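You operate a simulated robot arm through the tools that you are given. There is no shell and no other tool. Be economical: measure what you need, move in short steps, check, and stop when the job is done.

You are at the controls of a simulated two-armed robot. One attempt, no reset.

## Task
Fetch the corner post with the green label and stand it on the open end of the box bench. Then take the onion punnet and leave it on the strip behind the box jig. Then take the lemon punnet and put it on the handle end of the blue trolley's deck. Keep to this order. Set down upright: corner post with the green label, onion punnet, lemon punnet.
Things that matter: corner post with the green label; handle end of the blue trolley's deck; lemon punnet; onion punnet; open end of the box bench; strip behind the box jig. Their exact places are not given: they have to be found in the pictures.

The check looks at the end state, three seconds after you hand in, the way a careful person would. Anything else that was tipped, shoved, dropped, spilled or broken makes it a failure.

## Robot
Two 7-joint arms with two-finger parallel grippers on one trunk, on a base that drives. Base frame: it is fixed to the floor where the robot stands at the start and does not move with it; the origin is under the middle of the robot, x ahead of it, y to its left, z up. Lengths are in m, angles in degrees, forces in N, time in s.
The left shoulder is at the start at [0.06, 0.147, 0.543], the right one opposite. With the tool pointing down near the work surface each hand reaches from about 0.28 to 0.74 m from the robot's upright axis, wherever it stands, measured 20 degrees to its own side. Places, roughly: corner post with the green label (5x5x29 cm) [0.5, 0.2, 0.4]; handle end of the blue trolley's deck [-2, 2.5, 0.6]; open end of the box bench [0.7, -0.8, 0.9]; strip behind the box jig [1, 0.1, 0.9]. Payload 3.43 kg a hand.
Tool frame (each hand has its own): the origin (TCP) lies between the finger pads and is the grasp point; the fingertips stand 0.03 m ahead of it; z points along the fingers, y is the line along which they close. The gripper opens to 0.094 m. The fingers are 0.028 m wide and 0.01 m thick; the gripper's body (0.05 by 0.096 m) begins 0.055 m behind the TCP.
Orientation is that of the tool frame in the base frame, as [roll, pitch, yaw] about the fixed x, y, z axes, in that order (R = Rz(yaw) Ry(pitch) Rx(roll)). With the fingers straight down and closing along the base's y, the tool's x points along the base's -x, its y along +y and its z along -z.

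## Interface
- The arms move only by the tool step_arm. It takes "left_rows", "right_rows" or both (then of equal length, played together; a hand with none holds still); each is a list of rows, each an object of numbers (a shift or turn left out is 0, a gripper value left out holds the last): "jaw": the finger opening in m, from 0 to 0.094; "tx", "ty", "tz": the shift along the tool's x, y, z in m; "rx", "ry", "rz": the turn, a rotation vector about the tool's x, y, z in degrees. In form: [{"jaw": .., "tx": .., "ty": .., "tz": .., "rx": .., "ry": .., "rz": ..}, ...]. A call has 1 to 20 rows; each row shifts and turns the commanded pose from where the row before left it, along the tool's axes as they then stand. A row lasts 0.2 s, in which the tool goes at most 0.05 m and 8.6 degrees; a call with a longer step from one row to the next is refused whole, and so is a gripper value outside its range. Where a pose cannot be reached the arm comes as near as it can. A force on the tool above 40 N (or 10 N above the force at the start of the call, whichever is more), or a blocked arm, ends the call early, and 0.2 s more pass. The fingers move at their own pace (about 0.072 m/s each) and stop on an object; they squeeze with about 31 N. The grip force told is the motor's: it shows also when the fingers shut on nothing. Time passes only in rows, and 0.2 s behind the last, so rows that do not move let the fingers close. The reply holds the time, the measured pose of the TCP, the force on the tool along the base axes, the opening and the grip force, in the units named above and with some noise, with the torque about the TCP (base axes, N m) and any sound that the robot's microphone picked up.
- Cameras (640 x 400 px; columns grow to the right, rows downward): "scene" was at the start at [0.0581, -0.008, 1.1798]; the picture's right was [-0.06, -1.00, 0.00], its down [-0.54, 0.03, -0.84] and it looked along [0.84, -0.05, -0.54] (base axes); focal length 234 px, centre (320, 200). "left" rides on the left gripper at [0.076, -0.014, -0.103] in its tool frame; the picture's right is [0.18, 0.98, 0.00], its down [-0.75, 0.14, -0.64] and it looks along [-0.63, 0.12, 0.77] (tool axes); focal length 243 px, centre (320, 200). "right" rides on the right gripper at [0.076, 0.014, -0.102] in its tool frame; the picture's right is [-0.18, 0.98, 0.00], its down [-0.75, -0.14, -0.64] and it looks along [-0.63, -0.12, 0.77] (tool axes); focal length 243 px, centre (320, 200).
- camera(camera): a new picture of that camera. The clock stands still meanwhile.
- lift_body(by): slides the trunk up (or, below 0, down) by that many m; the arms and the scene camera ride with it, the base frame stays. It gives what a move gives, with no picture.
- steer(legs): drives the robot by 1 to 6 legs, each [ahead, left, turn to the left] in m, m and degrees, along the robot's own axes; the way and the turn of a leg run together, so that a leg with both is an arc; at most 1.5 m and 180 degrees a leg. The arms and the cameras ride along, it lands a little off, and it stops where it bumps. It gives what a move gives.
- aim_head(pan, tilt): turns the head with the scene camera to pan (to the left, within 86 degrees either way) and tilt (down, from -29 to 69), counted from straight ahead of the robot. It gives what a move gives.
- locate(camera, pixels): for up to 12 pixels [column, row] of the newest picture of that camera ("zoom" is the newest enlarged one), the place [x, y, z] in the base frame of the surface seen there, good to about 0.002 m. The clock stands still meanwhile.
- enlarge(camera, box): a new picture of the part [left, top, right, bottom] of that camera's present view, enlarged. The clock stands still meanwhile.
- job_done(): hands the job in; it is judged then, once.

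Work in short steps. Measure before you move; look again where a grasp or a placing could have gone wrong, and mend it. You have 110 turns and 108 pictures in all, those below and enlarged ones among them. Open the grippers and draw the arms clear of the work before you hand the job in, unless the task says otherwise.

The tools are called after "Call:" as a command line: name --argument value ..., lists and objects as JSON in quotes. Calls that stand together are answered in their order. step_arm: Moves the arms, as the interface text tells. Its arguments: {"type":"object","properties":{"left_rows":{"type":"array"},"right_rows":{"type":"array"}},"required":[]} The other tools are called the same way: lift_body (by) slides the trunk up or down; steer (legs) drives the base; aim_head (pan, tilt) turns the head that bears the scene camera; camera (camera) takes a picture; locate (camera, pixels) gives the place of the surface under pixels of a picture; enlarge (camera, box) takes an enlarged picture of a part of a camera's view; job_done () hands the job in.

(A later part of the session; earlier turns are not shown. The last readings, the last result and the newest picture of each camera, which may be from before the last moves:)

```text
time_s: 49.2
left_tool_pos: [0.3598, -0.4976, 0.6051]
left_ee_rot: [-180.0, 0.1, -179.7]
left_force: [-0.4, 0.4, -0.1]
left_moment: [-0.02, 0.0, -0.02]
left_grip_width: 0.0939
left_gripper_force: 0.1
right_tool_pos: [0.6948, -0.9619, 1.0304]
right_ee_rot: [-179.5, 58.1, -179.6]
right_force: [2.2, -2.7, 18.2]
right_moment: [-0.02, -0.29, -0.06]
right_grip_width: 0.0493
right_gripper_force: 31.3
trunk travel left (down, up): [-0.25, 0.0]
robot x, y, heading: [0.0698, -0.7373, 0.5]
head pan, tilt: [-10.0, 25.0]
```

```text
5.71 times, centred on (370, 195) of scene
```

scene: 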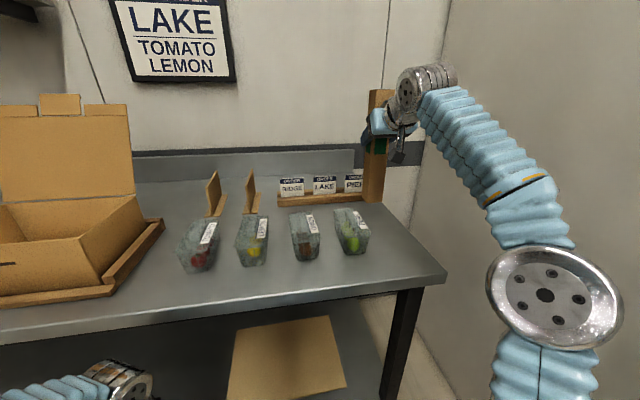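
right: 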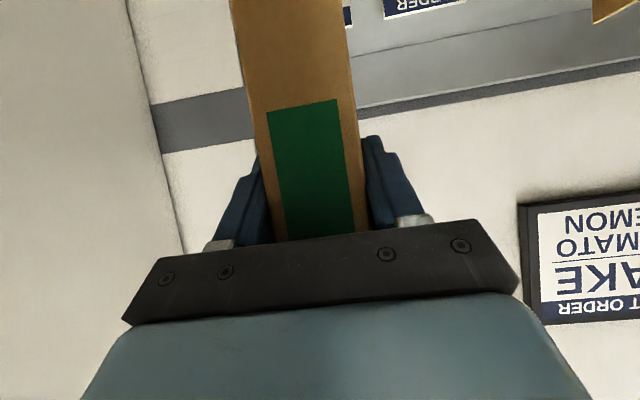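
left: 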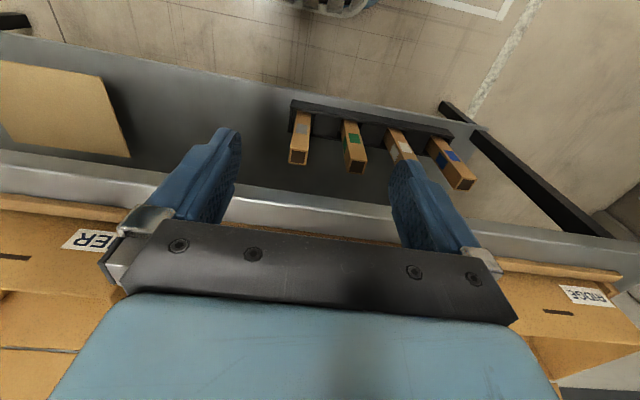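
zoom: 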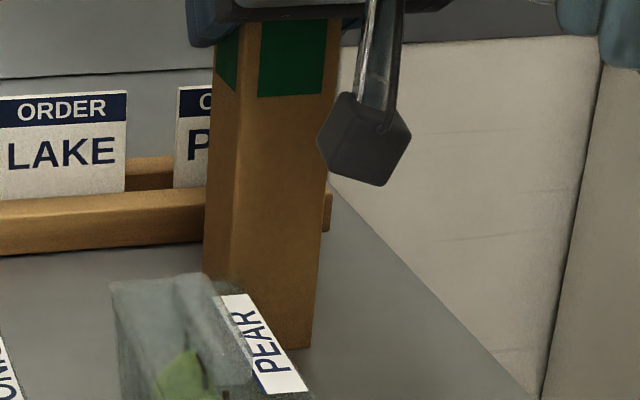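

Contact (18 N). I ease up 1 mm, open, then withdraw along the fingers.

Call:
step_arm --right_rows '[{"tx": -0.0012, "tz": -0.0008}, {"jaw": 0.094}, {}, {}, {}]'

Call:
step_arm --right_rows '[{"tz": -0.02}, {"tz": -0.03}, {"tz": -0.04}, {"tz": -0.04}, {}]'

Call:
enlarge --camera "scene" --box '[260, 80, 460, 280]'

```text
time_s: 50.4
left_tool_pos: [0.3604, -0.4971, 0.6033]
left_ee_rot: [-180.0, 0.0, -179.5]
left_force: [0.1, -0.5, 0.3]
left_moment: [-0.03, -0.02, -0.03]
left_grip_width: 0.0941
left_gripper_force: 0.0
right_tool_pos: [0.6977, -0.9625, 1.0293]
right_ee_rot: [-179.5, 57.6, -179.5]
right_force: [-0.4, -0.6, -0.3]
right_moment: [0.02, 0.03, 0.04]
right_grip_width: 0.094
right_gripper_force: 0.0
trunk travel left (down, up): [-0.25, 0.0]
robot x, y, heading: [0.0667, -0.7379, 0.3]
head pan, tilt: [-10.0, 25.0]
```

```text
time_s: 51.6
left_tool_pos: [0.3605, -0.4975, 0.6035]
left_ee_rot: [-179.9, 0.1, -179.7]
left_force: [0.5, 0.2, -0.3]
left_moment: [0.03, 0.04, 0.01]
left_grip_width: 0.094
left_gripper_force: 0.0
right_tool_pos: [0.587, -0.9621, 1.0995]
right_ee_rot: [-179.4, 57.7, -179.6]
right_force: [0.1, 0.5, -0.1]
right_moment: [0.02, 0.03, -0.03]
right_grip_width: 0.094
right_gripper_force: 0.1
trunk travel left (down, up): [-0.25, 0.0]
robot x, y, heading: [0.0715, -0.7371, 0.4]
head pan, tilt: [-10.0, 25.0]
```

```text
2.00 times, centred on (360, 180) of scene
```

zoom: 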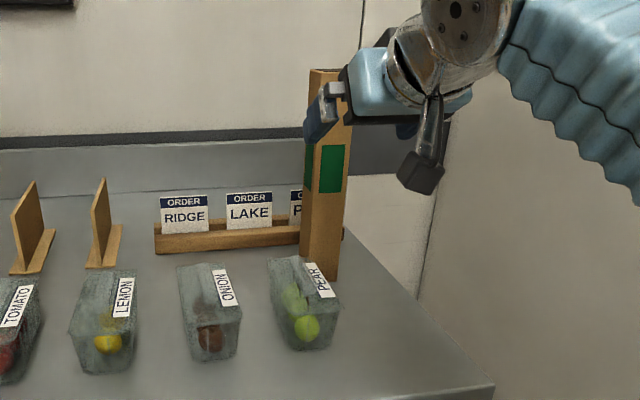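

The post stands upright and released. Before grasping the onion punnet I need to know the strip's geometry: I back off and slide left for a look behind the jig.

Call:
steer --legs '[[-0.3, 0, 0], [0, 0.8, 0]]'

Call:
aim_head --pan 0 --tilt 20

Call:
camera --camera "scene"

```text
time_s: 57.5
left_tool_pos: [0.0483, 0.2885, 0.6037]
left_ee_rot: [-179.8, 0.0, -179.4]
left_force: [0.0, -0.6, 0.4]
left_moment: [0.02, 0.0, 0.02]
left_grip_width: 0.0939
left_gripper_force: 0.0
right_tool_pos: [0.2779, -0.1744, 1.0991]
right_ee_rot: [-179.6, 57.7, -179.1]
right_force: [0.1, 0.3, 0.7]
right_moment: [0.0, 0.0, -0.01]
right_grip_width: 0.094
right_gripper_force: 0.1
trunk travel left (down, up): [-0.25, 0.0]
robot x, y, heading: [-0.2396, 0.0464, 0.8]
head pan, tilt: [-10.0, 25.0]
```

```text
time_s: 58.2
left_tool_pos: [0.0479, 0.2886, 0.6037]
left_ee_rot: [-179.9, -0.1, -179.2]
left_force: [0.2, -0.7, -0.1]
left_moment: [-0.02, 0.01, 0.01]
left_grip_width: 0.094
left_gripper_force: 0.0
right_tool_pos: [0.278, -0.1747, 1.0994]
right_ee_rot: [-179.6, 57.6, -179.3]
right_force: [0.4, 0.0, -0.6]
right_moment: [-0.03, -0.01, -0.01]
right_grip_width: 0.0941
right_gripper_force: 0.1
trunk travel left (down, up): [-0.25, 0.0]
robot x, y, heading: [-0.239, 0.0441, 0.5]
head pan, tilt: [0.0, 20.0]
```

```text
77 pictures are left
```

scene: 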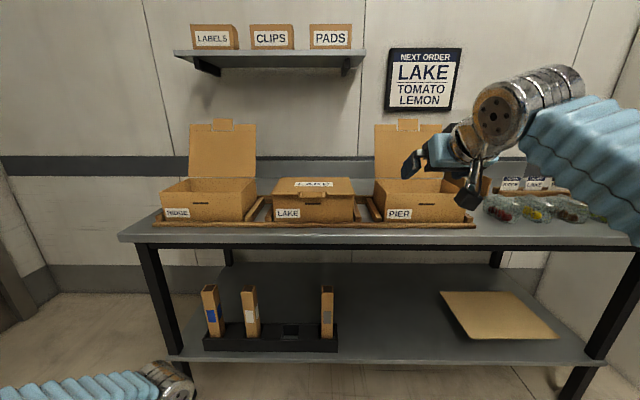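

Call:
enlarge --camera "scene" --box '[110, 30, 430, 250]'

Call:
locate --camera "zoom" --pixels '[[330, 295], [455, 300], [380, 290], [330, 305], [475, 305], [275, 305], [230, 175], [230, 288], [410, 270], [340, 40], [340, 85], [20, 410]]'

```text
1.82 times, centred on (270, 140) of scene
```

zoom: 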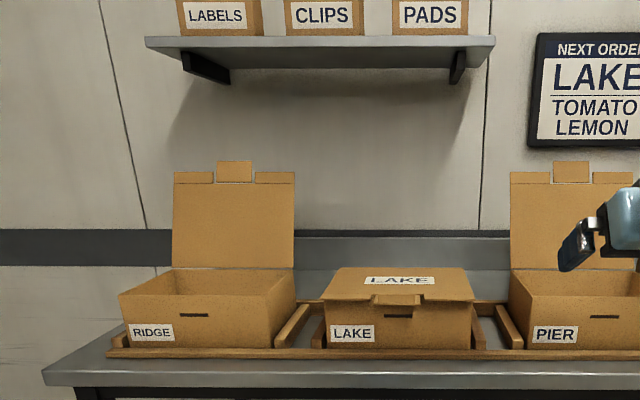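

```text
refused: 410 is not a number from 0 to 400
```

Call:
locate --camera "zoom" --pixels '[[345, 272], [460, 272], [400, 290], [315, 298], [490, 300], [480, 312], [235, 185], [235, 265], [400, 255], [320, 45], [320, 65], [60, 378]]'

Call:
locate --camera "zoom" --pixels '[[325, 45], [180, 47], [480, 45], [300, 305], [310, 315], [305, 285], [500, 285], [485, 295], [575, 165], [575, 262], [45, 370], [350, 310]]'

```text
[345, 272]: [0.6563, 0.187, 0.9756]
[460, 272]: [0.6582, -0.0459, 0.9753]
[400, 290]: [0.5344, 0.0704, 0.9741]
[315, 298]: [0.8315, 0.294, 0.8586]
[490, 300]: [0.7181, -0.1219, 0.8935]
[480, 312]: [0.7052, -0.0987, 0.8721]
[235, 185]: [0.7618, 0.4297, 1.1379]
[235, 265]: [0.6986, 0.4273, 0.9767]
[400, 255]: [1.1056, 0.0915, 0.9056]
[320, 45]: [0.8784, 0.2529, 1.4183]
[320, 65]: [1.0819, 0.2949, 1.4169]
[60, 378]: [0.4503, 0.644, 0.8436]
```

```text
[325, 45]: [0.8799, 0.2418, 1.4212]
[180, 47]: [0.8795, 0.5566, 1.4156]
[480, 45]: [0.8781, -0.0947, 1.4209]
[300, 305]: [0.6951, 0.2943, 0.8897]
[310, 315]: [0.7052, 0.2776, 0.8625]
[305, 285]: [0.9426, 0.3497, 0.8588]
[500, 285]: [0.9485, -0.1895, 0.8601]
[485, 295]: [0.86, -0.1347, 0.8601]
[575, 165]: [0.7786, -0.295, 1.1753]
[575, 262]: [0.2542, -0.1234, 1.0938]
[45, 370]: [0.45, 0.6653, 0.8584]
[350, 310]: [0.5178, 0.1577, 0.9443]
```

The strip behind the jig is bare bench (x≈0.73–1.1 at y≈0.07), reachable over the closed LAKE box (top z 0.975) with a hand tilted ~40° from vertical. I tilt the hand to 40° and slide right to the onion punnet.

Call:
step_arm --right_rows '[{"ry": 8.5}, {"ry": 8.5}, {"ry": 0.6}, {}]'

Call:
steer --legs '[[0, -0.622, -0.5], [0.15, 0, 0]]'

Call:
aim_head --pan -10 --tilt 30

Call:
camera --camera "scene"

Call:
camera --camera "right"

```text
time_s: 59.2
left_tool_pos: [0.0488, 0.2902, 0.6034]
left_ee_rot: [-179.8, -0.1, -179.2]
left_force: [0.2, 0.1, -0.5]
left_moment: [-0.01, -0.02, -0.03]
left_grip_width: 0.0941
left_gripper_force: 0.0
right_tool_pos: [0.2776, -0.1755, 1.0982]
right_ee_rot: [-179.7, 40.0, -179.4]
right_force: [0.0, -0.3, 0.5]
right_moment: [0.01, 0.02, 0.0]
right_grip_width: 0.0938
right_gripper_force: 0.1
trunk travel left (down, up): [-0.25, 0.0]
robot x, y, heading: [-0.2394, 0.0485, 0.7]
head pan, tilt: [0.0, 20.0]
```

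```text
time_s: 63.7
left_tool_pos: [0.2048, -0.3252, 0.604]
left_ee_rot: [-179.9, 0.1, -179.1]
left_force: [0.0, 0.4, -0.2]
left_moment: [0.03, -0.02, 0.01]
left_grip_width: 0.094
left_gripper_force: 0.0
right_tool_pos: [0.436, -0.7887, 1.1001]
right_ee_rot: [-179.7, 40.1, -179.4]
right_force: [-0.7, -0.7, 0.8]
right_moment: [-0.01, -0.03, -0.02]
right_grip_width: 0.094
right_gripper_force: 0.0
trunk travel left (down, up): [-0.25, 0.0]
robot x, y, heading: [-0.0803, -0.5691, 0.8]
head pan, tilt: [0.0, 20.0]
```

```text
time_s: 64.4
left_tool_pos: [0.2074, -0.3247, 0.6027]
left_ee_rot: [-179.9, 0.0, -179.2]
left_force: [0.0, 0.5, 0.1]
left_moment: [-0.02, -0.04, 0.0]
left_grip_width: 0.094
left_gripper_force: 0.0
right_tool_pos: [0.4365, -0.7886, 1.0982]
right_ee_rot: [-179.7, 40.2, -179.3]
right_force: [0.2, -0.3, 0.7]
right_moment: [-0.03, -0.02, 0.02]
right_grip_width: 0.094
right_gripper_force: 0.0
trunk travel left (down, up): [-0.25, 0.0]
robot x, y, heading: [-0.0833, -0.5695, 0.6]
head pan, tilt: [-10.0, 30.0]
```

```text
75 pictures are left
```

scene: 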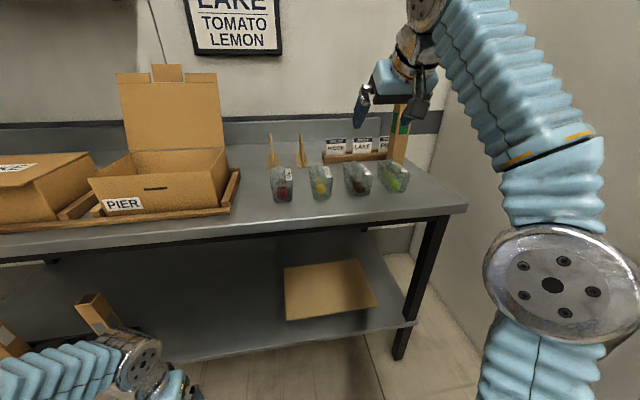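

```text
74 pictures are left
```

right: 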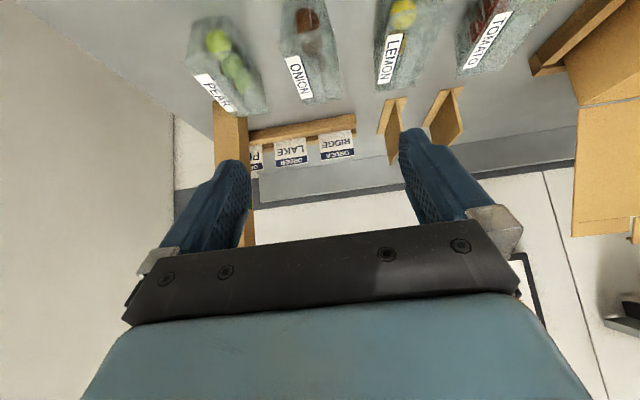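

I zoom the onion punnet from the head and hand cameras to measure its extents.

Call:
enlarge --camera "right" --box '[260, 0, 360, 120]'

Call:
locate --camera "right" --pixels '[[300, 104], [341, 97], [282, 58], [327, 58], [281, 40], [333, 45], [300, 70], [320, 70], [281, 30], [329, 20]]'

Call:
enlarge --camera "scene" --box '[260, 140, 420, 220]'

```text
3.33 times, centred on (310, 60) of right
```

zoom: 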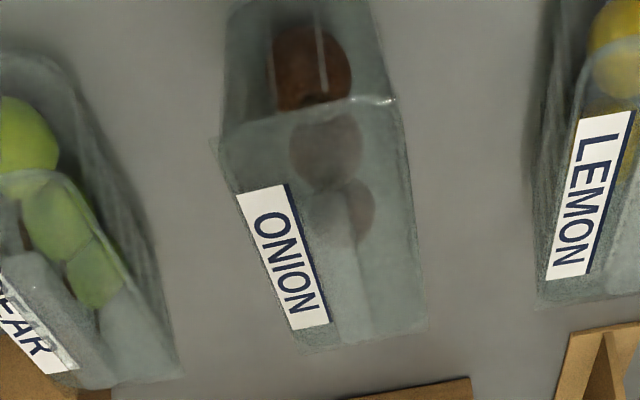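

```text
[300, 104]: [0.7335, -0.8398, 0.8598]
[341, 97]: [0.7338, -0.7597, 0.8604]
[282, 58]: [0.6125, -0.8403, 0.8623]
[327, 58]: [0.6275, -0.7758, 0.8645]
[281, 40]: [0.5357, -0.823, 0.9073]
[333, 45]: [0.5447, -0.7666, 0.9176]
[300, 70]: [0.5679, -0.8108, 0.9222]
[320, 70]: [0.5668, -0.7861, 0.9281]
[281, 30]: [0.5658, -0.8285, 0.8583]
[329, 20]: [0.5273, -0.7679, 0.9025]
```

```text
4.00 times, centred on (340, 180) of scene
```

zoom: 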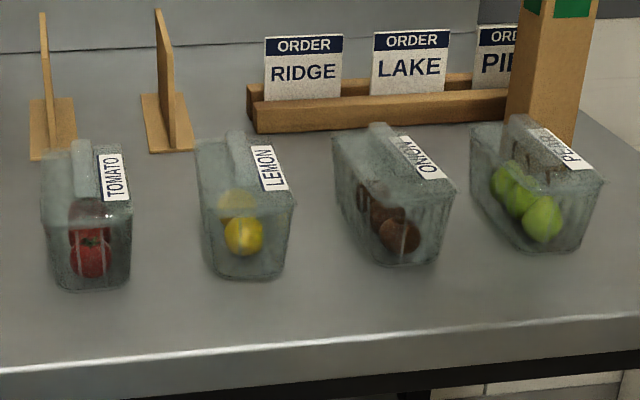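

Call:
locate --camera "zoom" --pixels '[[372, 202], [450, 192], [400, 142], [338, 142], [440, 178], [375, 130], [350, 170], [380, 260], [430, 262], [385, 170], [440, 240], [410, 240]]'

Call:
enlarge --camera "right" --box '[260, 0, 360, 120]'

Call:
locate --camera "zoom" --pixels '[[228, 150], [238, 190], [290, 325], [330, 325], [380, 105], [390, 130], [412, 250], [420, 320], [345, 280], [360, 340], [300, 340], [310, 130]]'

```text
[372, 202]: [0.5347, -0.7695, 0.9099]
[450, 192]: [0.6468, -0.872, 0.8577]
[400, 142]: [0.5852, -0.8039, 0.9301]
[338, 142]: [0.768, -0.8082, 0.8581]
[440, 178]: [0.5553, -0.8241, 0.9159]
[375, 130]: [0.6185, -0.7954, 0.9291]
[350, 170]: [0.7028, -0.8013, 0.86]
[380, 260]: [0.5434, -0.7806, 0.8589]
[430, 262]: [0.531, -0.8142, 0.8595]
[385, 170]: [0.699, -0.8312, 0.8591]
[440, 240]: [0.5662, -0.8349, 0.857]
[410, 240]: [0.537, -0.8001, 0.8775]
```

```text
3.33 times, centred on (310, 60) of right
```

zoom: 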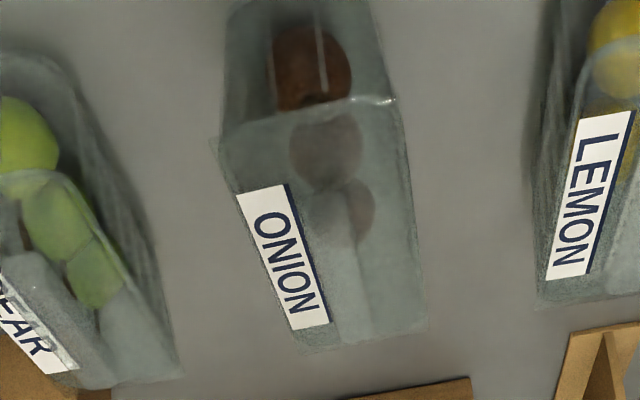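

```text
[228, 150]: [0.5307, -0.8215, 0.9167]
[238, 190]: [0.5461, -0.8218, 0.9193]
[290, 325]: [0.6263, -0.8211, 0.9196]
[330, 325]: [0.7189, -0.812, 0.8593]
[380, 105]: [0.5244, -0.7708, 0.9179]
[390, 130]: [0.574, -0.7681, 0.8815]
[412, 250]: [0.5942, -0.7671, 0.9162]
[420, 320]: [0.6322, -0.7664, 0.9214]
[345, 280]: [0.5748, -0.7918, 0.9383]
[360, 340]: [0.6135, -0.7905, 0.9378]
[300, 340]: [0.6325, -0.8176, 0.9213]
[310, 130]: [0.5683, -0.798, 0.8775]
```

The onion punnet is axis-aligned: x 0.524–0.635, y −0.766…−0.823, lid z 0.92, fin z 0.938. I move above (0.575, −0.794) and descend to z≈0.97 first.

Call:
step_arm --right_rows '[{"tx": -0.0354, "tz": 0.0297, "ty": -0.002}, {"tx": -0.0354, "tz": 0.0297, "ty": -0.002}, {"tx": -0.0354, "tz": 0.0297, "ty": -0.002}, {"tx": 0.0279, "tz": 0.0332}, {"tx": 0.0279, "tz": 0.0332}, {"tx": 0.0279, "tz": 0.0332}, {}]'

Call:
camera --camera "right"

Call:
enlarge --camera "scene" --box '[240, 80, 440, 220]'

```text
time_s: 66.0
left_tool_pos: [0.2062, -0.3268, 0.6026]
left_ee_rot: [-179.9, 0.0, -179.1]
left_force: [-0.4, 0.5, 0.1]
left_moment: [0.0, 0.02, -0.01]
left_grip_width: 0.0941
left_gripper_force: 0.1
right_tool_pos: [0.522, -0.8062, 0.9299]
right_ee_rot: [-179.5, 40.1, -179.3]
right_force: [0.6, 0.6, 0.1]
right_moment: [0.03, -0.01, 0.04]
right_grip_width: 0.0937
right_gripper_force: 0.0
right hand out of reach, approached as far as the arm can: row 1, 2, 3
trunk travel left (down, up): [-0.25, 0.0]
robot x, y, heading: [-0.081, -0.5692, 0.9]
head pan, tilt: [-10.0, 30.0]
```

```text
70 pictures are left
```

right: 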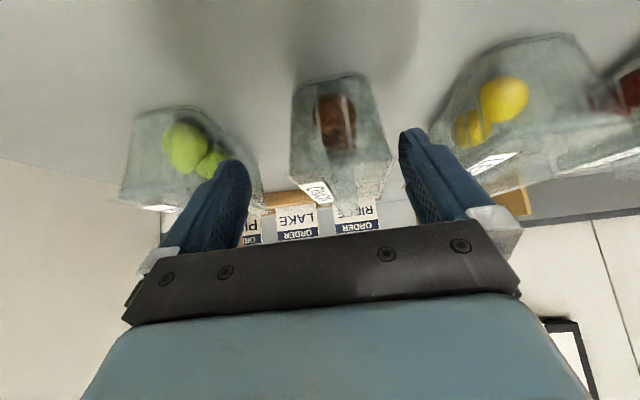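

```text
2.86 times, centred on (340, 150) of scene
```

zoom: 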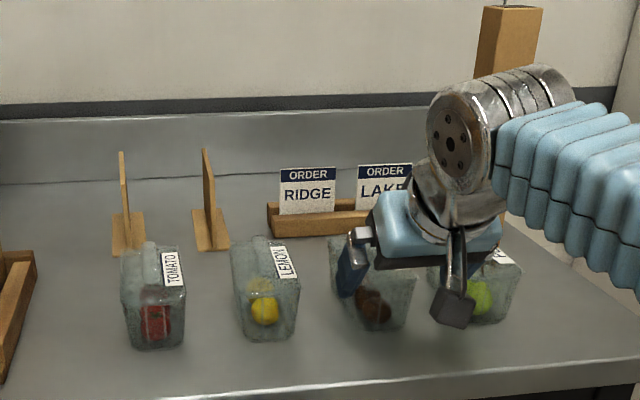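

The hand slid down at its reach limit but sits clear, straddling the onion punnet's front. Before choosing the delivery side I measure the elbow's place and the room at the bench's left end.

Call:
camera --camera "scene"

Call:
locate --camera "scene" --pixels '[[555, 290], [620, 290], [500, 290], [555, 240], [540, 150], [470, 120], [540, 380]]'

Call:
aim_head --pan 50 --tilt 15

Call:
camera --camera "scene"

```text
68 pictures are left
```

scene: 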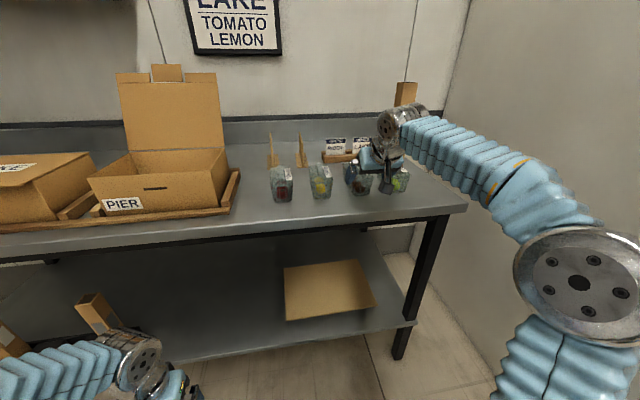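

```text
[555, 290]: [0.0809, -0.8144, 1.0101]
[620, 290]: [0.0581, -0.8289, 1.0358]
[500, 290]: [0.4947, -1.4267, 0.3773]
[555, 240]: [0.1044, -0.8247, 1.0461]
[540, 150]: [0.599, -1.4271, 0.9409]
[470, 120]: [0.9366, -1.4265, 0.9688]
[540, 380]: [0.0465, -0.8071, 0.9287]
```

```text
time_s: 67.3
left_tool_pos: [0.2063, -0.3254, 0.6025]
left_ee_rot: [-179.9, 0.0, -179.2]
left_force: [-0.2, -0.2, 0.1]
left_moment: [-0.01, 0.01, 0.03]
left_grip_width: 0.0939
left_gripper_force: 0.0
right_tool_pos: [0.5231, -0.8061, 0.9301]
right_ee_rot: [-179.8, 40.0, -179.4]
right_force: [-0.3, -1.1, 0.9]
right_moment: [-0.01, -0.03, 0.02]
right_grip_width: 0.0941
right_gripper_force: 0.0
trunk travel left (down, up): [-0.25, 0.0]
robot x, y, heading: [-0.0853, -0.5723, 0.9]
head pan, tilt: [50.0, 15.0]
```

```text
67 pictures are left
```

scene: 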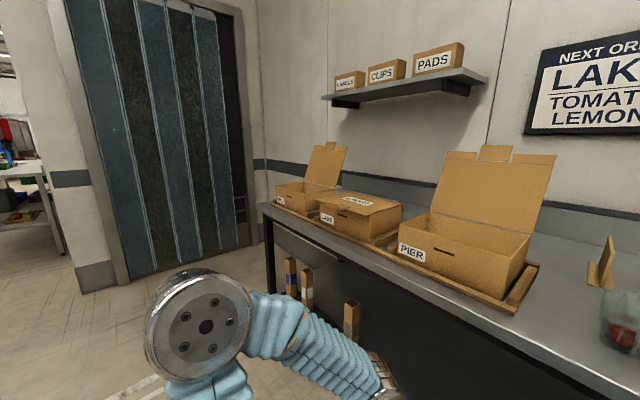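

The elbow rides high (z≈1.0), so the arm clears the bench. I tilt to 50°, centre on the punnet in y, and move onto it at TCP (0.562, −0.7945, 0.908).

Call:
step_arm --right_rows '[{"ty": 0.0115}, {"ry": -5}, {"ry": -5}, {"tx": -0.0027, "tz": 0.0147}, {"tx": -0.0027, "tz": 0.0147}, {"tx": -0.0027, "tz": 0.0147}, {}]'

Call:
camera --camera "right"

Call:
aim_head --pan -10 --tilt 30

Call:
enlarge --camera "scene" --box '[260, 90, 460, 220]'

```text
time_s: 68.9
left_tool_pos: [0.2053, -0.3261, 0.6031]
left_ee_rot: [-179.9, 0.0, -179.2]
left_force: [-0.9, 0.6, -0.8]
left_moment: [0.0, 0.0, 0.04]
left_grip_width: 0.0941
left_gripper_force: 0.2
right_tool_pos: [0.5606, -0.7937, 0.9083]
right_ee_rot: [-179.7, 50.1, -179.3]
right_force: [0.7, 0.1, -0.7]
right_moment: [0.0, 0.0, 0.02]
right_grip_width: 0.0942
right_gripper_force: 0.0
trunk travel left (down, up): [-0.25, 0.0]
robot x, y, heading: [-0.0834, -0.5644, 0.7]
head pan, tilt: [50.0, 15.0]
```

```text
66 pictures are left
```

right: 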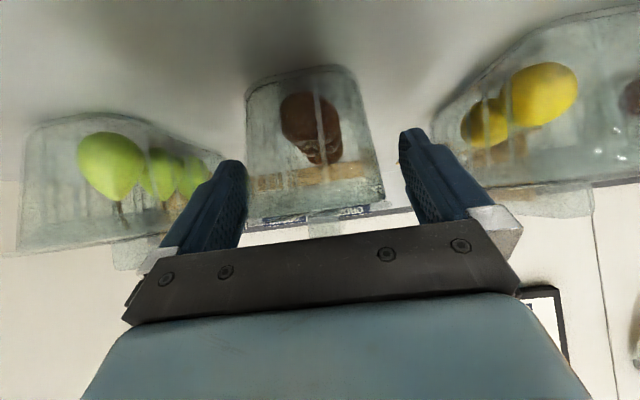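

```text
time_s: 70.2
left_tool_pos: [0.2046, -0.3266, 0.6029]
left_ee_rot: [-179.9, 0.0, -179.2]
left_force: [0.3, -1.3, -1.1]
left_moment: [0.01, 0.01, 0.04]
left_grip_width: 0.0941
left_gripper_force: 0.0
right_tool_pos: [0.5597, -0.7942, 0.9079]
right_ee_rot: [-179.7, 50.1, -179.2]
right_force: [0.3, 0.0, -0.3]
right_moment: [0.02, 0.03, -0.03]
right_grip_width: 0.0939
right_gripper_force: 0.2
trunk travel left (down, up): [-0.25, 0.0]
robot x, y, heading: [-0.0807, -0.5677, 0.7]
head pan, tilt: [-10.0, 30.0]
```

```text
3.08 times, centred on (360, 155) of scene
```

zoom: 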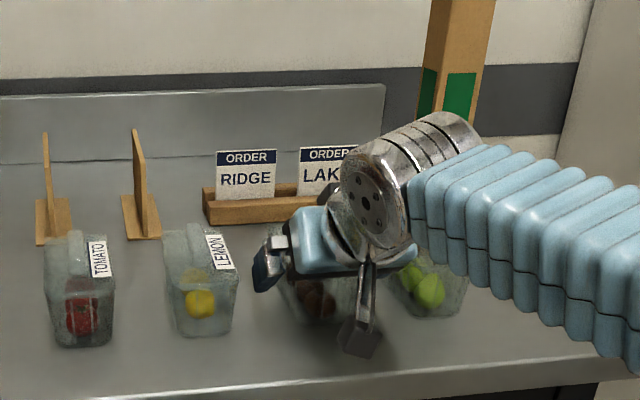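

Well aligned. I close gently (jaw target 0.052) and read the width.

Call:
step_arm --right_rows '[{"jaw": 0.052}, {}, {}, {}]'

Call:
camera --camera "right"

```text
time_s: 71.2
left_tool_pos: [0.2062, -0.326, 0.6021]
left_ee_rot: [-179.8, 0.0, -179.2]
left_force: [0.1, -0.1, 0.2]
left_moment: [-0.02, 0.02, 0.04]
left_grip_width: 0.0942
left_gripper_force: 0.1
right_tool_pos: [0.5597, -0.7928, 0.9071]
right_ee_rot: [-179.6, 50.2, -179.2]
right_force: [-0.2, -1.1, 1.0]
right_moment: [0.03, -0.04, -0.04]
right_grip_width: 0.0636
right_gripper_force: 30.8
trunk travel left (down, up): [-0.25, 0.0]
robot x, y, heading: [-0.0825, -0.5684, 0.9]
head pan, tilt: [-10.0, 30.0]
```

```text
64 pictures are left
```

right: 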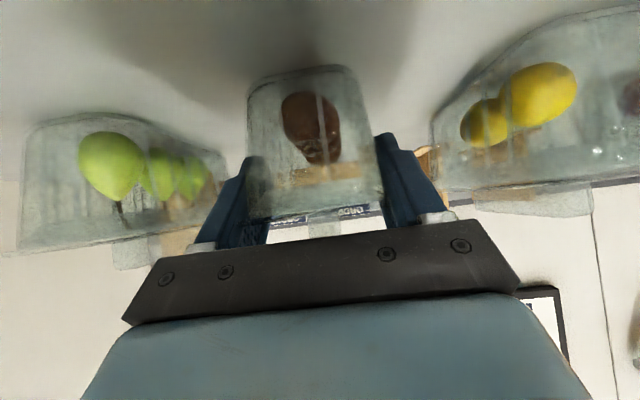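

Gripped at 63.6 mm. I lift 0.1 m and check that it hangs level.

Call:
step_arm --right_rows '[{"tx": -0.0192, "tz": -0.0161}, {"tx": -0.0192, "tz": -0.0161}, {"tx": -0.0192, "tz": -0.0161}, {"tx": -0.0192, "tz": -0.0161}, {}]'

Call:
enlarge --camera "scene" --box '[260, 60, 460, 220]'

```text
time_s: 72.4
left_tool_pos: [0.2069, -0.3254, 0.6029]
left_ee_rot: [-179.9, 0.0, -179.2]
left_force: [-0.3, -0.8, 0.1]
left_moment: [-0.01, 0.0, -0.02]
left_grip_width: 0.0937
left_gripper_force: 0.1
right_tool_pos: [0.5592, -0.7925, 1.0098]
right_ee_rot: [-179.6, 50.0, -179.2]
right_force: [-0.3, -0.2, -0.9]
right_moment: [0.0, 0.01, -0.03]
right_grip_width: 0.0635
right_gripper_force: 30.9
trunk travel left (down, up): [-0.25, 0.0]
robot x, y, heading: [-0.0825, -0.5712, 0.7]
head pan, tilt: [-10.0, 30.0]
```

```text
2.50 times, centred on (360, 140) of scene
```

zoom: 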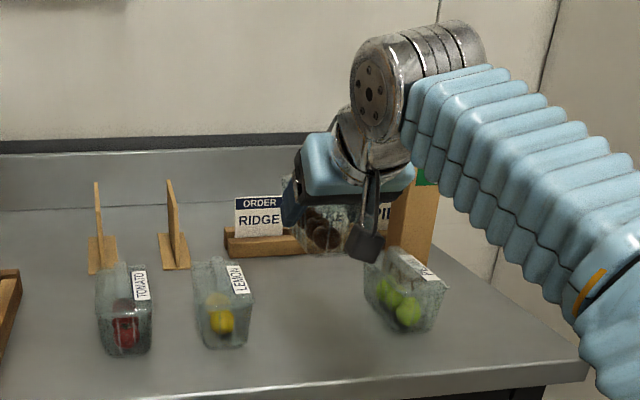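

Held level. I back off 0.45 m, slide left in front of the LAKE box, and there test how far the hand can extend in free space.

Call:
steer --legs '[[-0.45, 0, 0], [0, 0.86, -0.8]]'

Call:
step_arm --right_rows '[{"tx": -0.0257, "tz": 0.0306}, {"tx": -0.0257, "tz": 0.0306}, {"tx": -0.0257, "tz": 0.0306}, {"tx": -0.0257, "tz": 0.0306}, {}]'

```text
time_s: 79.3
left_tool_pos: [-0.2607, 0.5423, 0.603]
left_ee_rot: [-179.8, 0.0, -178.7]
left_force: [-0.7, 1.0, -0.2]
left_moment: [0.02, -0.04, -0.01]
left_grip_width: 0.0941
left_gripper_force: 0.2
right_tool_pos: [0.0978, 0.0782, 1.0095]
right_ee_rot: [-179.6, 50.2, -178.6]
right_force: [0.6, 0.4, -0.7]
right_moment: [0.02, -0.01, 0.0]
right_grip_width: 0.0636
right_gripper_force: 31.1
trunk travel left (down, up): [-0.25, 0.0]
robot x, y, heading: [-0.5486, 0.296, 1.2]
head pan, tilt: [-10.0, 30.0]
```

```text
time_s: 80.5
left_tool_pos: [-0.26, 0.5423, 0.6034]
left_ee_rot: [-180.0, 0.1, -178.7]
left_force: [-0.8, -0.1, 0.5]
left_moment: [-0.01, 0.01, 0.01]
left_grip_width: 0.0941
left_gripper_force: 0.1
right_tool_pos: [0.1918, 0.0843, 0.9787]
right_ee_rot: [-179.6, 50.1, -178.8]
right_force: [-0.2, -0.8, -0.7]
right_moment: [0.0, 0.03, -0.01]
right_grip_width: 0.0637
right_gripper_force: 31.2
right hand out of reach, approached as far as the arm can: row 2, 3, 4
trunk travel left (down, up): [-0.25, 0.0]
robot x, y, heading: [-0.5494, 0.2963, 1.1]
head pan, tilt: [-10.0, 30.0]
```

At z≈0.98 the limit is 0.74 m ahead; lower it gets further. I raise the left hand out of the way and look at how high the right forearm runs.

Call:
step_arm --left_rows '[{"tz": -0.05}, {"tz": -0.05}, {"tz": -0.05}, {"tz": -0.05}, {"tz": -0.05}, {"tz": -0.05}, {"tz": -0.05}, {"tz": -0.05}, {}]'

Call:
aim_head --pan -15 --tilt 35

Call:
camera --camera "scene"

```text
time_s: 82.5
left_tool_pos: [-0.2618, 0.5418, 0.986]
left_ee_rot: [-179.7, 0.2, -178.5]
left_force: [0.8, -0.9, 0.4]
left_moment: [-0.03, -0.05, -0.04]
left_grip_width: 0.0937
left_gripper_force: 0.0
left hand out of reach, approached as far as the arm can: row 8
right_tool_pos: [0.1911, 0.0859, 0.979]
right_ee_rot: [-179.5, 50.1, -178.8]
right_force: [0.0, -0.6, 0.4]
right_moment: [0.01, 0.0, -0.01]
right_grip_width: 0.0634
right_gripper_force: 31.0
trunk travel left (down, up): [-0.25, 0.0]
robot x, y, heading: [-0.544, 0.2958, 1.2]
head pan, tilt: [-10.0, 30.0]
```

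```text
time_s: 83.2
left_tool_pos: [-0.261, 0.542, 0.9845]
left_ee_rot: [-179.8, 0.2, -178.6]
left_force: [0.2, -0.8, 0.1]
left_moment: [-0.01, -0.06, 0.0]
left_grip_width: 0.0941
left_gripper_force: 0.2
right_tool_pos: [0.1912, 0.0844, 0.9788]
right_ee_rot: [-179.6, 50.0, -178.7]
right_force: [0.0, 0.2, -0.8]
right_moment: [0.0, 0.04, 0.01]
right_grip_width: 0.0637
right_gripper_force: 31.0
trunk travel left (down, up): [-0.25, 0.0]
robot x, y, heading: [-0.5493, 0.2962, 1.0]
head pan, tilt: [-15.0, 35.0]
```

```text
62 pictures are left
```

scene: 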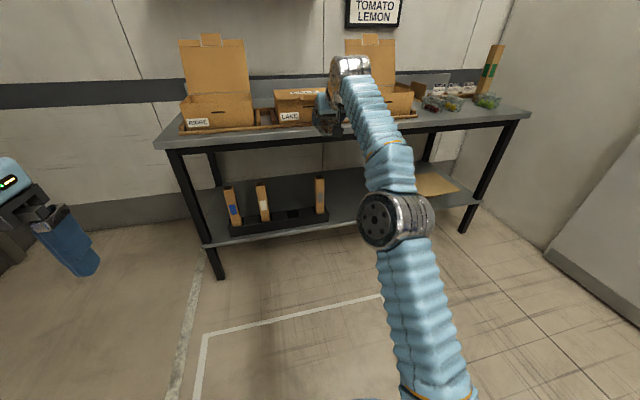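

Call:
locate --camera "scene" --pixels '[[380, 220], [410, 215], [390, 180], [375, 135], [360, 95], [350, 62], [410, 290], [425, 370], [330, 110]]'

```text
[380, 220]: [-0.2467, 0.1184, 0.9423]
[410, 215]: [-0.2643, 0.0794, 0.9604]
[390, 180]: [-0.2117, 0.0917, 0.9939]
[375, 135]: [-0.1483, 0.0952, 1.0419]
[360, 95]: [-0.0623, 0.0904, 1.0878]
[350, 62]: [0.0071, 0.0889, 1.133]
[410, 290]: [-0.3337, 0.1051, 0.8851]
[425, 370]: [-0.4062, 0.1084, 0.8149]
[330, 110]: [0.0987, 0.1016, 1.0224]
```

At that stretch the forearm would hit the LAKE box, so the strip must be served from the bench's left end — with the left hand (wall on that side). I'll return the onion punnet to its free spot and regrasp with the left hand.

Call:
step_arm --right_rows '[{"tx": 0.0122, "tz": -0.0306}, {"tx": 0.0122, "tz": -0.0306}, {"tx": 0.0122, "tz": -0.0306}, {}]'

Call:
steer --legs '[[0, -0.865, -1.1], [0.2, 0, 0]]'

```text
time_s: 84.2
left_tool_pos: [-0.2607, 0.5421, 0.985]
left_ee_rot: [-179.9, 0.3, -178.6]
left_force: [-0.8, -0.2, -0.5]
left_moment: [0.01, -0.02, 0.02]
left_grip_width: 0.0942
left_gripper_force: 0.1
right_tool_pos: [0.0967, 0.0826, 1.0093]
right_ee_rot: [-179.8, 50.0, -178.8]
right_force: [-0.7, 0.6, 0.7]
right_moment: [0.03, 0.02, 0.0]
right_grip_width: 0.0636
right_gripper_force: 31.2
trunk travel left (down, up): [-0.25, 0.0]
robot x, y, heading: [-0.5459, 0.2954, 1.2]
head pan, tilt: [-15.0, 35.0]
```

```text
time_s: 89.9
left_tool_pos: [-0.045, -0.3107, 0.985]
left_ee_rot: [-179.8, 0.2, -179.5]
left_force: [0.2, 0.6, -0.6]
left_moment: [0.02, 0.0, -0.02]
left_grip_width: 0.0943
left_gripper_force: 0.1
right_tool_pos: [0.3079, -0.7747, 1.0084]
right_ee_rot: [-179.6, 50.1, -179.6]
right_force: [-0.5, 0.4, -0.4]
right_moment: [0.05, 0.05, 0.02]
right_grip_width: 0.0636
right_gripper_force: 30.8
trunk travel left (down, up): [-0.25, 0.0]
robot x, y, heading: [-0.3322, -0.5496, 0.8]
head pan, tilt: [-15.0, 35.0]
```

Call:
steer --legs '[[0.25, -0.022, 0]]'

Call:
enlarge --camera "scene" --box '[260, 40, 460, 200]'

```text
time_s: 91.7
left_tool_pos: [0.2081, -0.3295, 0.9848]
left_ee_rot: [-179.9, 0.1, -179.4]
left_force: [0.1, 0.2, -0.1]
left_moment: [0.01, 0.01, 0.0]
left_grip_width: 0.094
left_gripper_force: 0.0
right_tool_pos: [0.5614, -0.7933, 1.008]
right_ee_rot: [-179.5, 50.1, -179.4]
right_force: [-0.1, 0.6, 0.4]
right_moment: [-0.01, 0.01, 0.04]
right_grip_width: 0.0636
right_gripper_force: 30.8
trunk travel left (down, up): [-0.25, 0.0]
robot x, y, heading: [-0.0822, -0.5706, 0.5]
head pan, tilt: [-15.0, 35.0]
```

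```text
2.50 times, centred on (360, 120) of scene
```

zoom: 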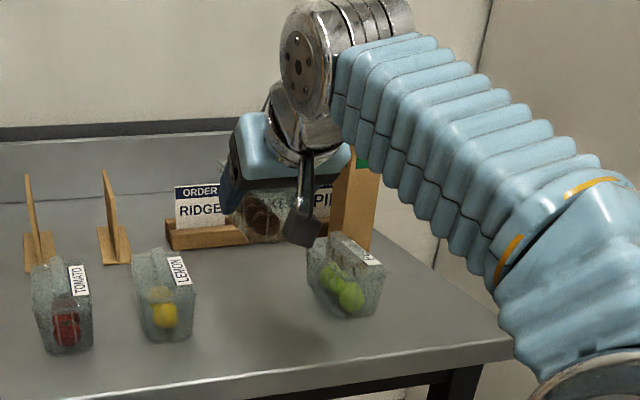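

Right above its old spot. I lower to z≈0.909, checking contact.

Call:
step_arm --right_rows '[{"tx": 0.019, "tz": 0.0159}, {"tx": 0.019, "tz": 0.0159}, {"tx": 0.019, "tz": 0.0159}, {"tx": 0.0115, "tz": 0.0096}, {"tx": 0.0055, "tz": 0.0046}, {}]'

```text
time_s: 93.1
left_tool_pos: [0.2082, -0.3305, 0.9842]
left_ee_rot: [-179.7, 0.2, -179.2]
left_force: [-0.3, 0.4, -0.4]
left_moment: [0.01, -0.02, 0.0]
left_grip_width: 0.0941
left_gripper_force: 0.1
right_tool_pos: [0.5612, -0.7946, 0.9116]
right_ee_rot: [-179.6, 50.1, -179.3]
right_force: [0.3, 0.5, 0.3]
right_moment: [0.01, 0.03, 0.0]
right_grip_width: 0.0637
right_gripper_force: 31.1
trunk travel left (down, up): [-0.25, 0.0]
robot x, y, heading: [-0.0837, -0.5677, 0.2]
head pan, tilt: [-15.0, 35.0]
```

Call:
step_arm --right_rows '[{"tx": 0.0015, "tz": 0.0013}, {"tx": 0.0012, "tz": 0.001}, {"jaw": 0.094}, {}, {}, {}]'

Call:
step_arm --right_rows '[{"tz": -0.03}, {"tz": -0.04}, {"tz": -0.05}, {"tz": -0.05}, {}]'

Call:
enlarge --camera "scene" --box '[240, 60, 440, 200]'

```text
time_s: 94.5
left_tool_pos: [0.2083, -0.3309, 0.985]
left_ee_rot: [-179.8, 0.2, -179.3]
left_force: [-0.3, -0.1, -0.2]
left_moment: [0.02, -0.02, -0.04]
left_grip_width: 0.0939
left_gripper_force: 0.1
right_tool_pos: [0.5617, -0.7934, 0.9073]
right_ee_rot: [-179.6, 50.2, -179.4]
right_force: [0.0, -0.4, -0.2]
right_moment: [0.03, 0.0, -0.01]
right_grip_width: 0.0942
right_gripper_force: 0.0
trunk travel left (down, up): [-0.25, 0.0]
robot x, y, heading: [-0.0813, -0.57, 0.8]
head pan, tilt: [-15.0, 35.0]
```

```text
time_s: 95.7
left_tool_pos: [0.2073, -0.3302, 0.985]
left_ee_rot: [-179.8, 0.3, -179.3]
left_force: [-0.3, 0.1, 0.0]
left_moment: [0.0, -0.02, -0.01]
left_grip_width: 0.0941
left_gripper_force: 0.1
right_tool_pos: [0.4321, -0.7945, 1.0189]
right_ee_rot: [-179.6, 50.2, -179.4]
right_force: [-0.2, 0.1, -0.2]
right_moment: [0.01, -0.01, -0.01]
right_grip_width: 0.0943
right_gripper_force: 0.2
trunk travel left (down, up): [-0.25, 0.0]
robot x, y, heading: [-0.0813, -0.568, 0.4]
head pan, tilt: [-15.0, 35.0]
```

```text
2.86 times, centred on (340, 130) of scene
```

zoom: 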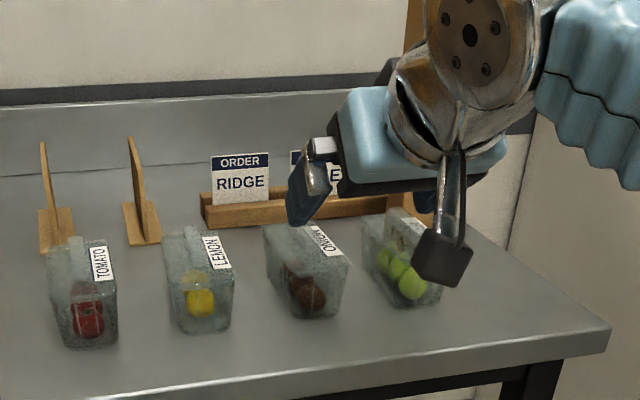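

The onion punnet is back upright. I back off 0.35 m, fold the right hand to tool-down close in, and tilt the left hand to 45° further ahead and nearer the middle.

Call:
steer --legs '[[-0.35, 0, -0.4]]'

Call:
step_arm --right_rows '[{"ry": 8.35}, {"ry": 8.35}, {"ry": 8.35}, {"ry": 8.35}, {"ry": 8.35}, {"ry": 8.35}, {"tx": 0.05}, {"tx": 0.05}, {"tx": 0.05}, {"tx": 0.03}, {}, {}, {}, {}]' --left_rows '[{"tx": -0.05}, {"tx": -0.05}, {"tx": -0.05}, {"tx": -0.05}, {"ry": -8}, {"ry": -8}, {"ry": -8}, {"ry": -8}, {"ry": -8}, {"ry": -5}, {"ty": -0.05}, {"ty": -0.05}, {"ty": -0.05}, {"ty": -0.04}]'

```text
time_s: 98.0
left_tool_pos: [-0.1404, -0.3337, 0.9859]
left_ee_rot: [-179.7, 0.1, -179.5]
left_force: [-0.2, 0.0, 1.2]
left_moment: [0.01, 0.0, -0.01]
left_grip_width: 0.0941
left_gripper_force: 0.0
right_tool_pos: [0.0807, -0.7981, 1.0191]
right_ee_rot: [-179.6, 50.2, -179.6]
right_force: [-0.7, 1.0, 0.2]
right_moment: [0.0, 0.0, 0.04]
right_grip_width: 0.0939
right_gripper_force: 0.1
trunk travel left (down, up): [-0.25, 0.0]
robot x, y, heading: [-0.4317, -0.5716, 0.3]
head pan, tilt: [-15.0, 35.0]
```

```text
time_s: 101.0
left_tool_pos: [0.0105, -0.5202, 0.9818]
left_ee_rot: [-179.7, 45.2, -179.2]
left_force: [-0.6, 0.4, 0.2]
left_moment: [0.04, 0.01, -0.02]
left_grip_width: 0.094
left_gripper_force: 0.1
left hand out of reach, approached as far as the arm can: row 2, 4
right_tool_pos: [-0.0964, -0.7993, 0.9696]
right_ee_rot: [180.0, 12.4, 180.0]
right_force: [0.2, 0.2, 0.0]
right_moment: [-0.01, -0.01, -0.02]
right_grip_width: 0.0939
right_gripper_force: 0.1
right hand out of reach, approached as far as the arm can: row 5, 6
trunk travel left (down, up): [-0.25, 0.0]
robot x, y, heading: [-0.4327, -0.5738, 0.2]
head pan, tilt: [-15.0, 35.0]
```

Left hand now at 45° tilt. I slide right and forward to put it before the onion punnet.

Call:
steer --legs '[[0, -0.272, 0], [0.35, 0, 0]]'

Call:
camera --camera "left"

Call:
camera --camera "scene"

```text
time_s: 104.8
left_tool_pos: [0.3552, -0.7821, 0.9822]
left_ee_rot: [-179.7, 45.2, -178.8]
left_force: [0.3, 0.4, -0.5]
left_moment: [0.0, 0.02, -0.05]
left_grip_width: 0.094
left_gripper_force: 0.1
right_tool_pos: [0.2505, -1.0626, 0.9704]
right_ee_rot: [179.9, 12.4, -179.6]
right_force: [-0.3, -0.2, 0.3]
right_moment: [-0.02, -0.01, 0.01]
right_grip_width: 0.0941
right_gripper_force: 0.1
trunk travel left (down, up): [-0.25, 0.0]
robot x, y, heading: [-0.0884, -0.8403, 0.7]
head pan, tilt: [-15.0, 35.0]
```

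```text
59 pictures are left
```

left: 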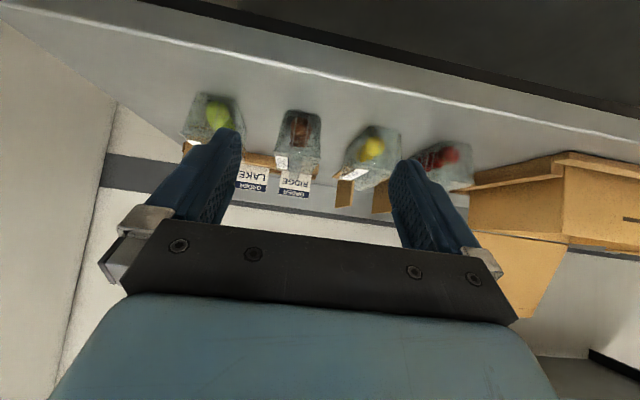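

```text
58 pictures are left
```

scene: 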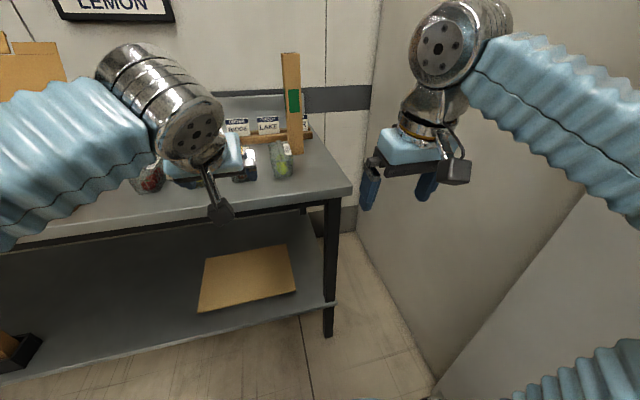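

Call:
enlarge --camera "left" --box '[260, 90, 340, 190]'

Call:
locate --camera "zoom" --pixels '[[190, 250], [400, 230], [230, 330], [420, 330], [220, 250], [440, 250], [320, 300], [320, 200], [330, 330], [300, 330]]'

```text
4.00 times, centred on (300, 140) of left
```

zoom: 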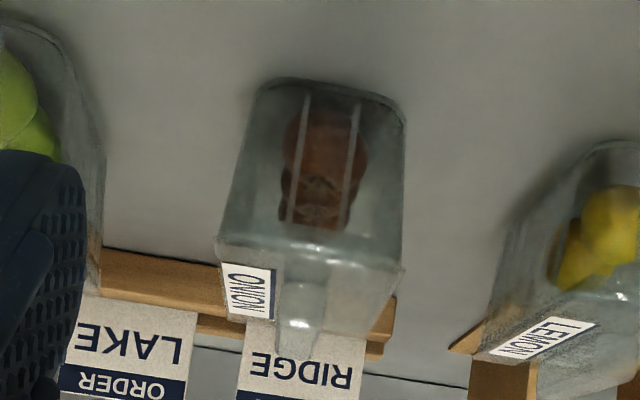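

```text
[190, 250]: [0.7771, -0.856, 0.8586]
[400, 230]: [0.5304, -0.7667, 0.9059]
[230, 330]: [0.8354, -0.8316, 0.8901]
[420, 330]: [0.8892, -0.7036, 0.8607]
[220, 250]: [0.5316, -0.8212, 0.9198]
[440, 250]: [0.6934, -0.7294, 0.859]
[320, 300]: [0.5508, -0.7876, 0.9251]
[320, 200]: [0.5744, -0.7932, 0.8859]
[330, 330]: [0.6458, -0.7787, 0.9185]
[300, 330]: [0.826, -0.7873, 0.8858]
```

The onion punnet centre is y≈−0.794. I square the yaw, shift 12 mm right and extend 0.205 m at z 0.98.

Call:
step_arm --left_rows '[{"rx": 0.85, "rz": 0.85, "ty": -0.012}, {"tx": -0.029, "tz": 0.029}, {"tx": -0.029, "tz": 0.029}, {"tx": -0.029, "tz": 0.029}, {"tx": -0.029, "tz": 0.029}, {"tx": -0.029, "tz": 0.029}, {}]'

Call:
camera --camera "left"

```text
time_s: 106.4
left_tool_pos: [0.5619, -0.7936, 0.9842]
left_ee_rot: [-179.9, 45.1, 179.9]
left_force: [-0.4, 0.9, -0.1]
left_moment: [-0.02, 0.01, -0.02]
left_grip_width: 0.0939
left_gripper_force: 0.1
right_tool_pos: [0.2522, -1.0625, 0.9714]
right_ee_rot: [180.0, 12.4, -179.6]
right_force: [-0.6, -0.5, 0.0]
right_moment: [0.02, -0.01, -0.04]
right_grip_width: 0.0939
right_gripper_force: 0.0
trunk travel left (down, up): [-0.25, 0.0]
robot x, y, heading: [-0.0891, -0.8396, 1.0]
head pan, tilt: [-15.0, 35.0]
```

```text
56 pictures are left
```

left: 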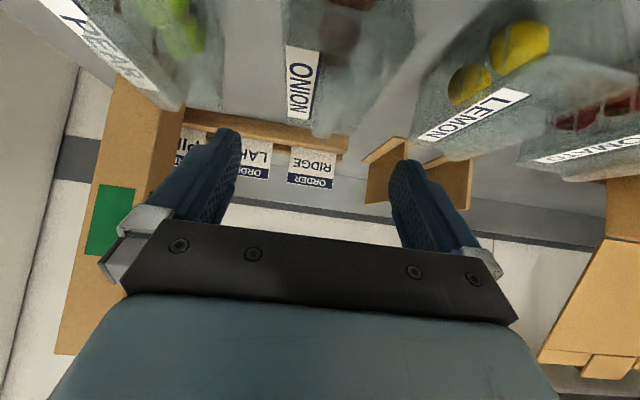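

Centred. I descend 7.6 cm and close.

Call:
step_arm --left_rows '[{"tx": 0.018, "tz": 0.018}, {"tx": 0.018, "tz": 0.018}, {"tx": 0.0175, "tz": 0.0175}, {}]'

Call:
camera --camera "left"

```text
time_s: 107.4
left_tool_pos: [0.5617, -0.7936, 0.9077]
left_ee_rot: [-179.8, 45.2, 180.0]
left_force: [0.1, -0.1, 0.6]
left_moment: [-0.02, 0.02, -0.01]
left_grip_width: 0.0941
left_gripper_force: 0.1
right_tool_pos: [0.2501, -1.0609, 0.9696]
right_ee_rot: [-179.9, 12.5, -179.7]
right_force: [-0.5, 0.6, 0.0]
right_moment: [-0.02, 0.0, 0.01]
right_grip_width: 0.0939
right_gripper_force: 0.1
trunk travel left (down, up): [-0.25, 0.0]
robot x, y, heading: [-0.0874, -0.8352, 0.8]
head pan, tilt: [-15.0, 35.0]
```

```text
55 pictures are left
```

left: 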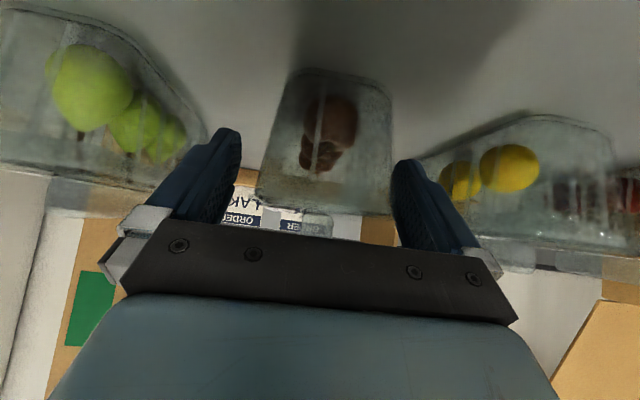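

Call:
step_arm --left_rows '[{"jaw": 0.052}, {}, {}, {}]'

Call:
step_arm --left_rows '[{"tx": -0.018, "tz": -0.018}, {"tx": -0.018, "tz": -0.018}, {"tx": -0.018, "tz": -0.018}, {"tx": -0.014, "tz": -0.014}, {}]'

Call:
camera --camera "left"

```text
time_s: 108.4
left_tool_pos: [0.5624, -0.7943, 0.9074]
left_ee_rot: [-179.7, 45.1, -180.0]
left_force: [0.0, 0.4, 1.0]
left_moment: [0.08, -0.04, 0.0]
left_grip_width: 0.0636
left_gripper_force: 30.8
right_tool_pos: [0.2501, -1.0626, 0.9694]
right_ee_rot: [-180.0, 12.4, -179.6]
right_force: [0.0, 0.0, -0.6]
right_moment: [0.04, 0.0, 0.0]
right_grip_width: 0.0941
right_gripper_force: 0.0
trunk travel left (down, up): [-0.25, 0.0]
robot x, y, heading: [-0.0849, -0.8351, 0.9]
head pan, tilt: [-15.0, 35.0]
```

```text
time_s: 109.6
left_tool_pos: [0.5599, -0.7931, 1.0043]
left_ee_rot: [-179.8, 45.1, 180.0]
left_force: [0.3, 1.0, -0.2]
left_moment: [-0.01, 0.02, 0.04]
left_grip_width: 0.0637
left_gripper_force: 31.5
right_tool_pos: [0.2502, -1.0618, 0.97]
right_ee_rot: [-180.0, 12.4, -179.7]
right_force: [0.1, -1.0, -0.3]
right_moment: [0.0, 0.02, 0.02]
right_grip_width: 0.0942
right_gripper_force: 0.1
trunk travel left (down, up): [-0.25, 0.0]
robot x, y, heading: [-0.0832, -0.8411, 0.6]
head pan, tilt: [-15.0, 35.0]
```

```text
54 pictures are left
```

left: 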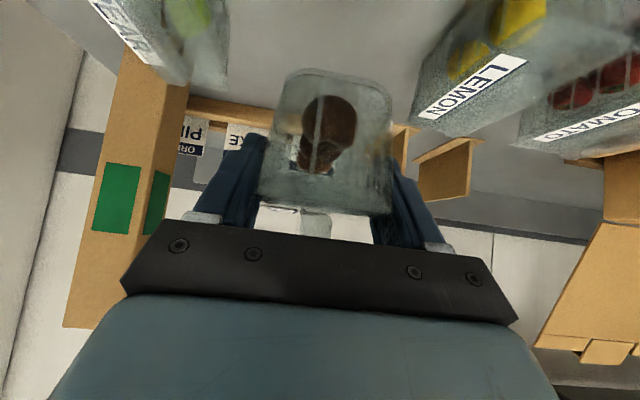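

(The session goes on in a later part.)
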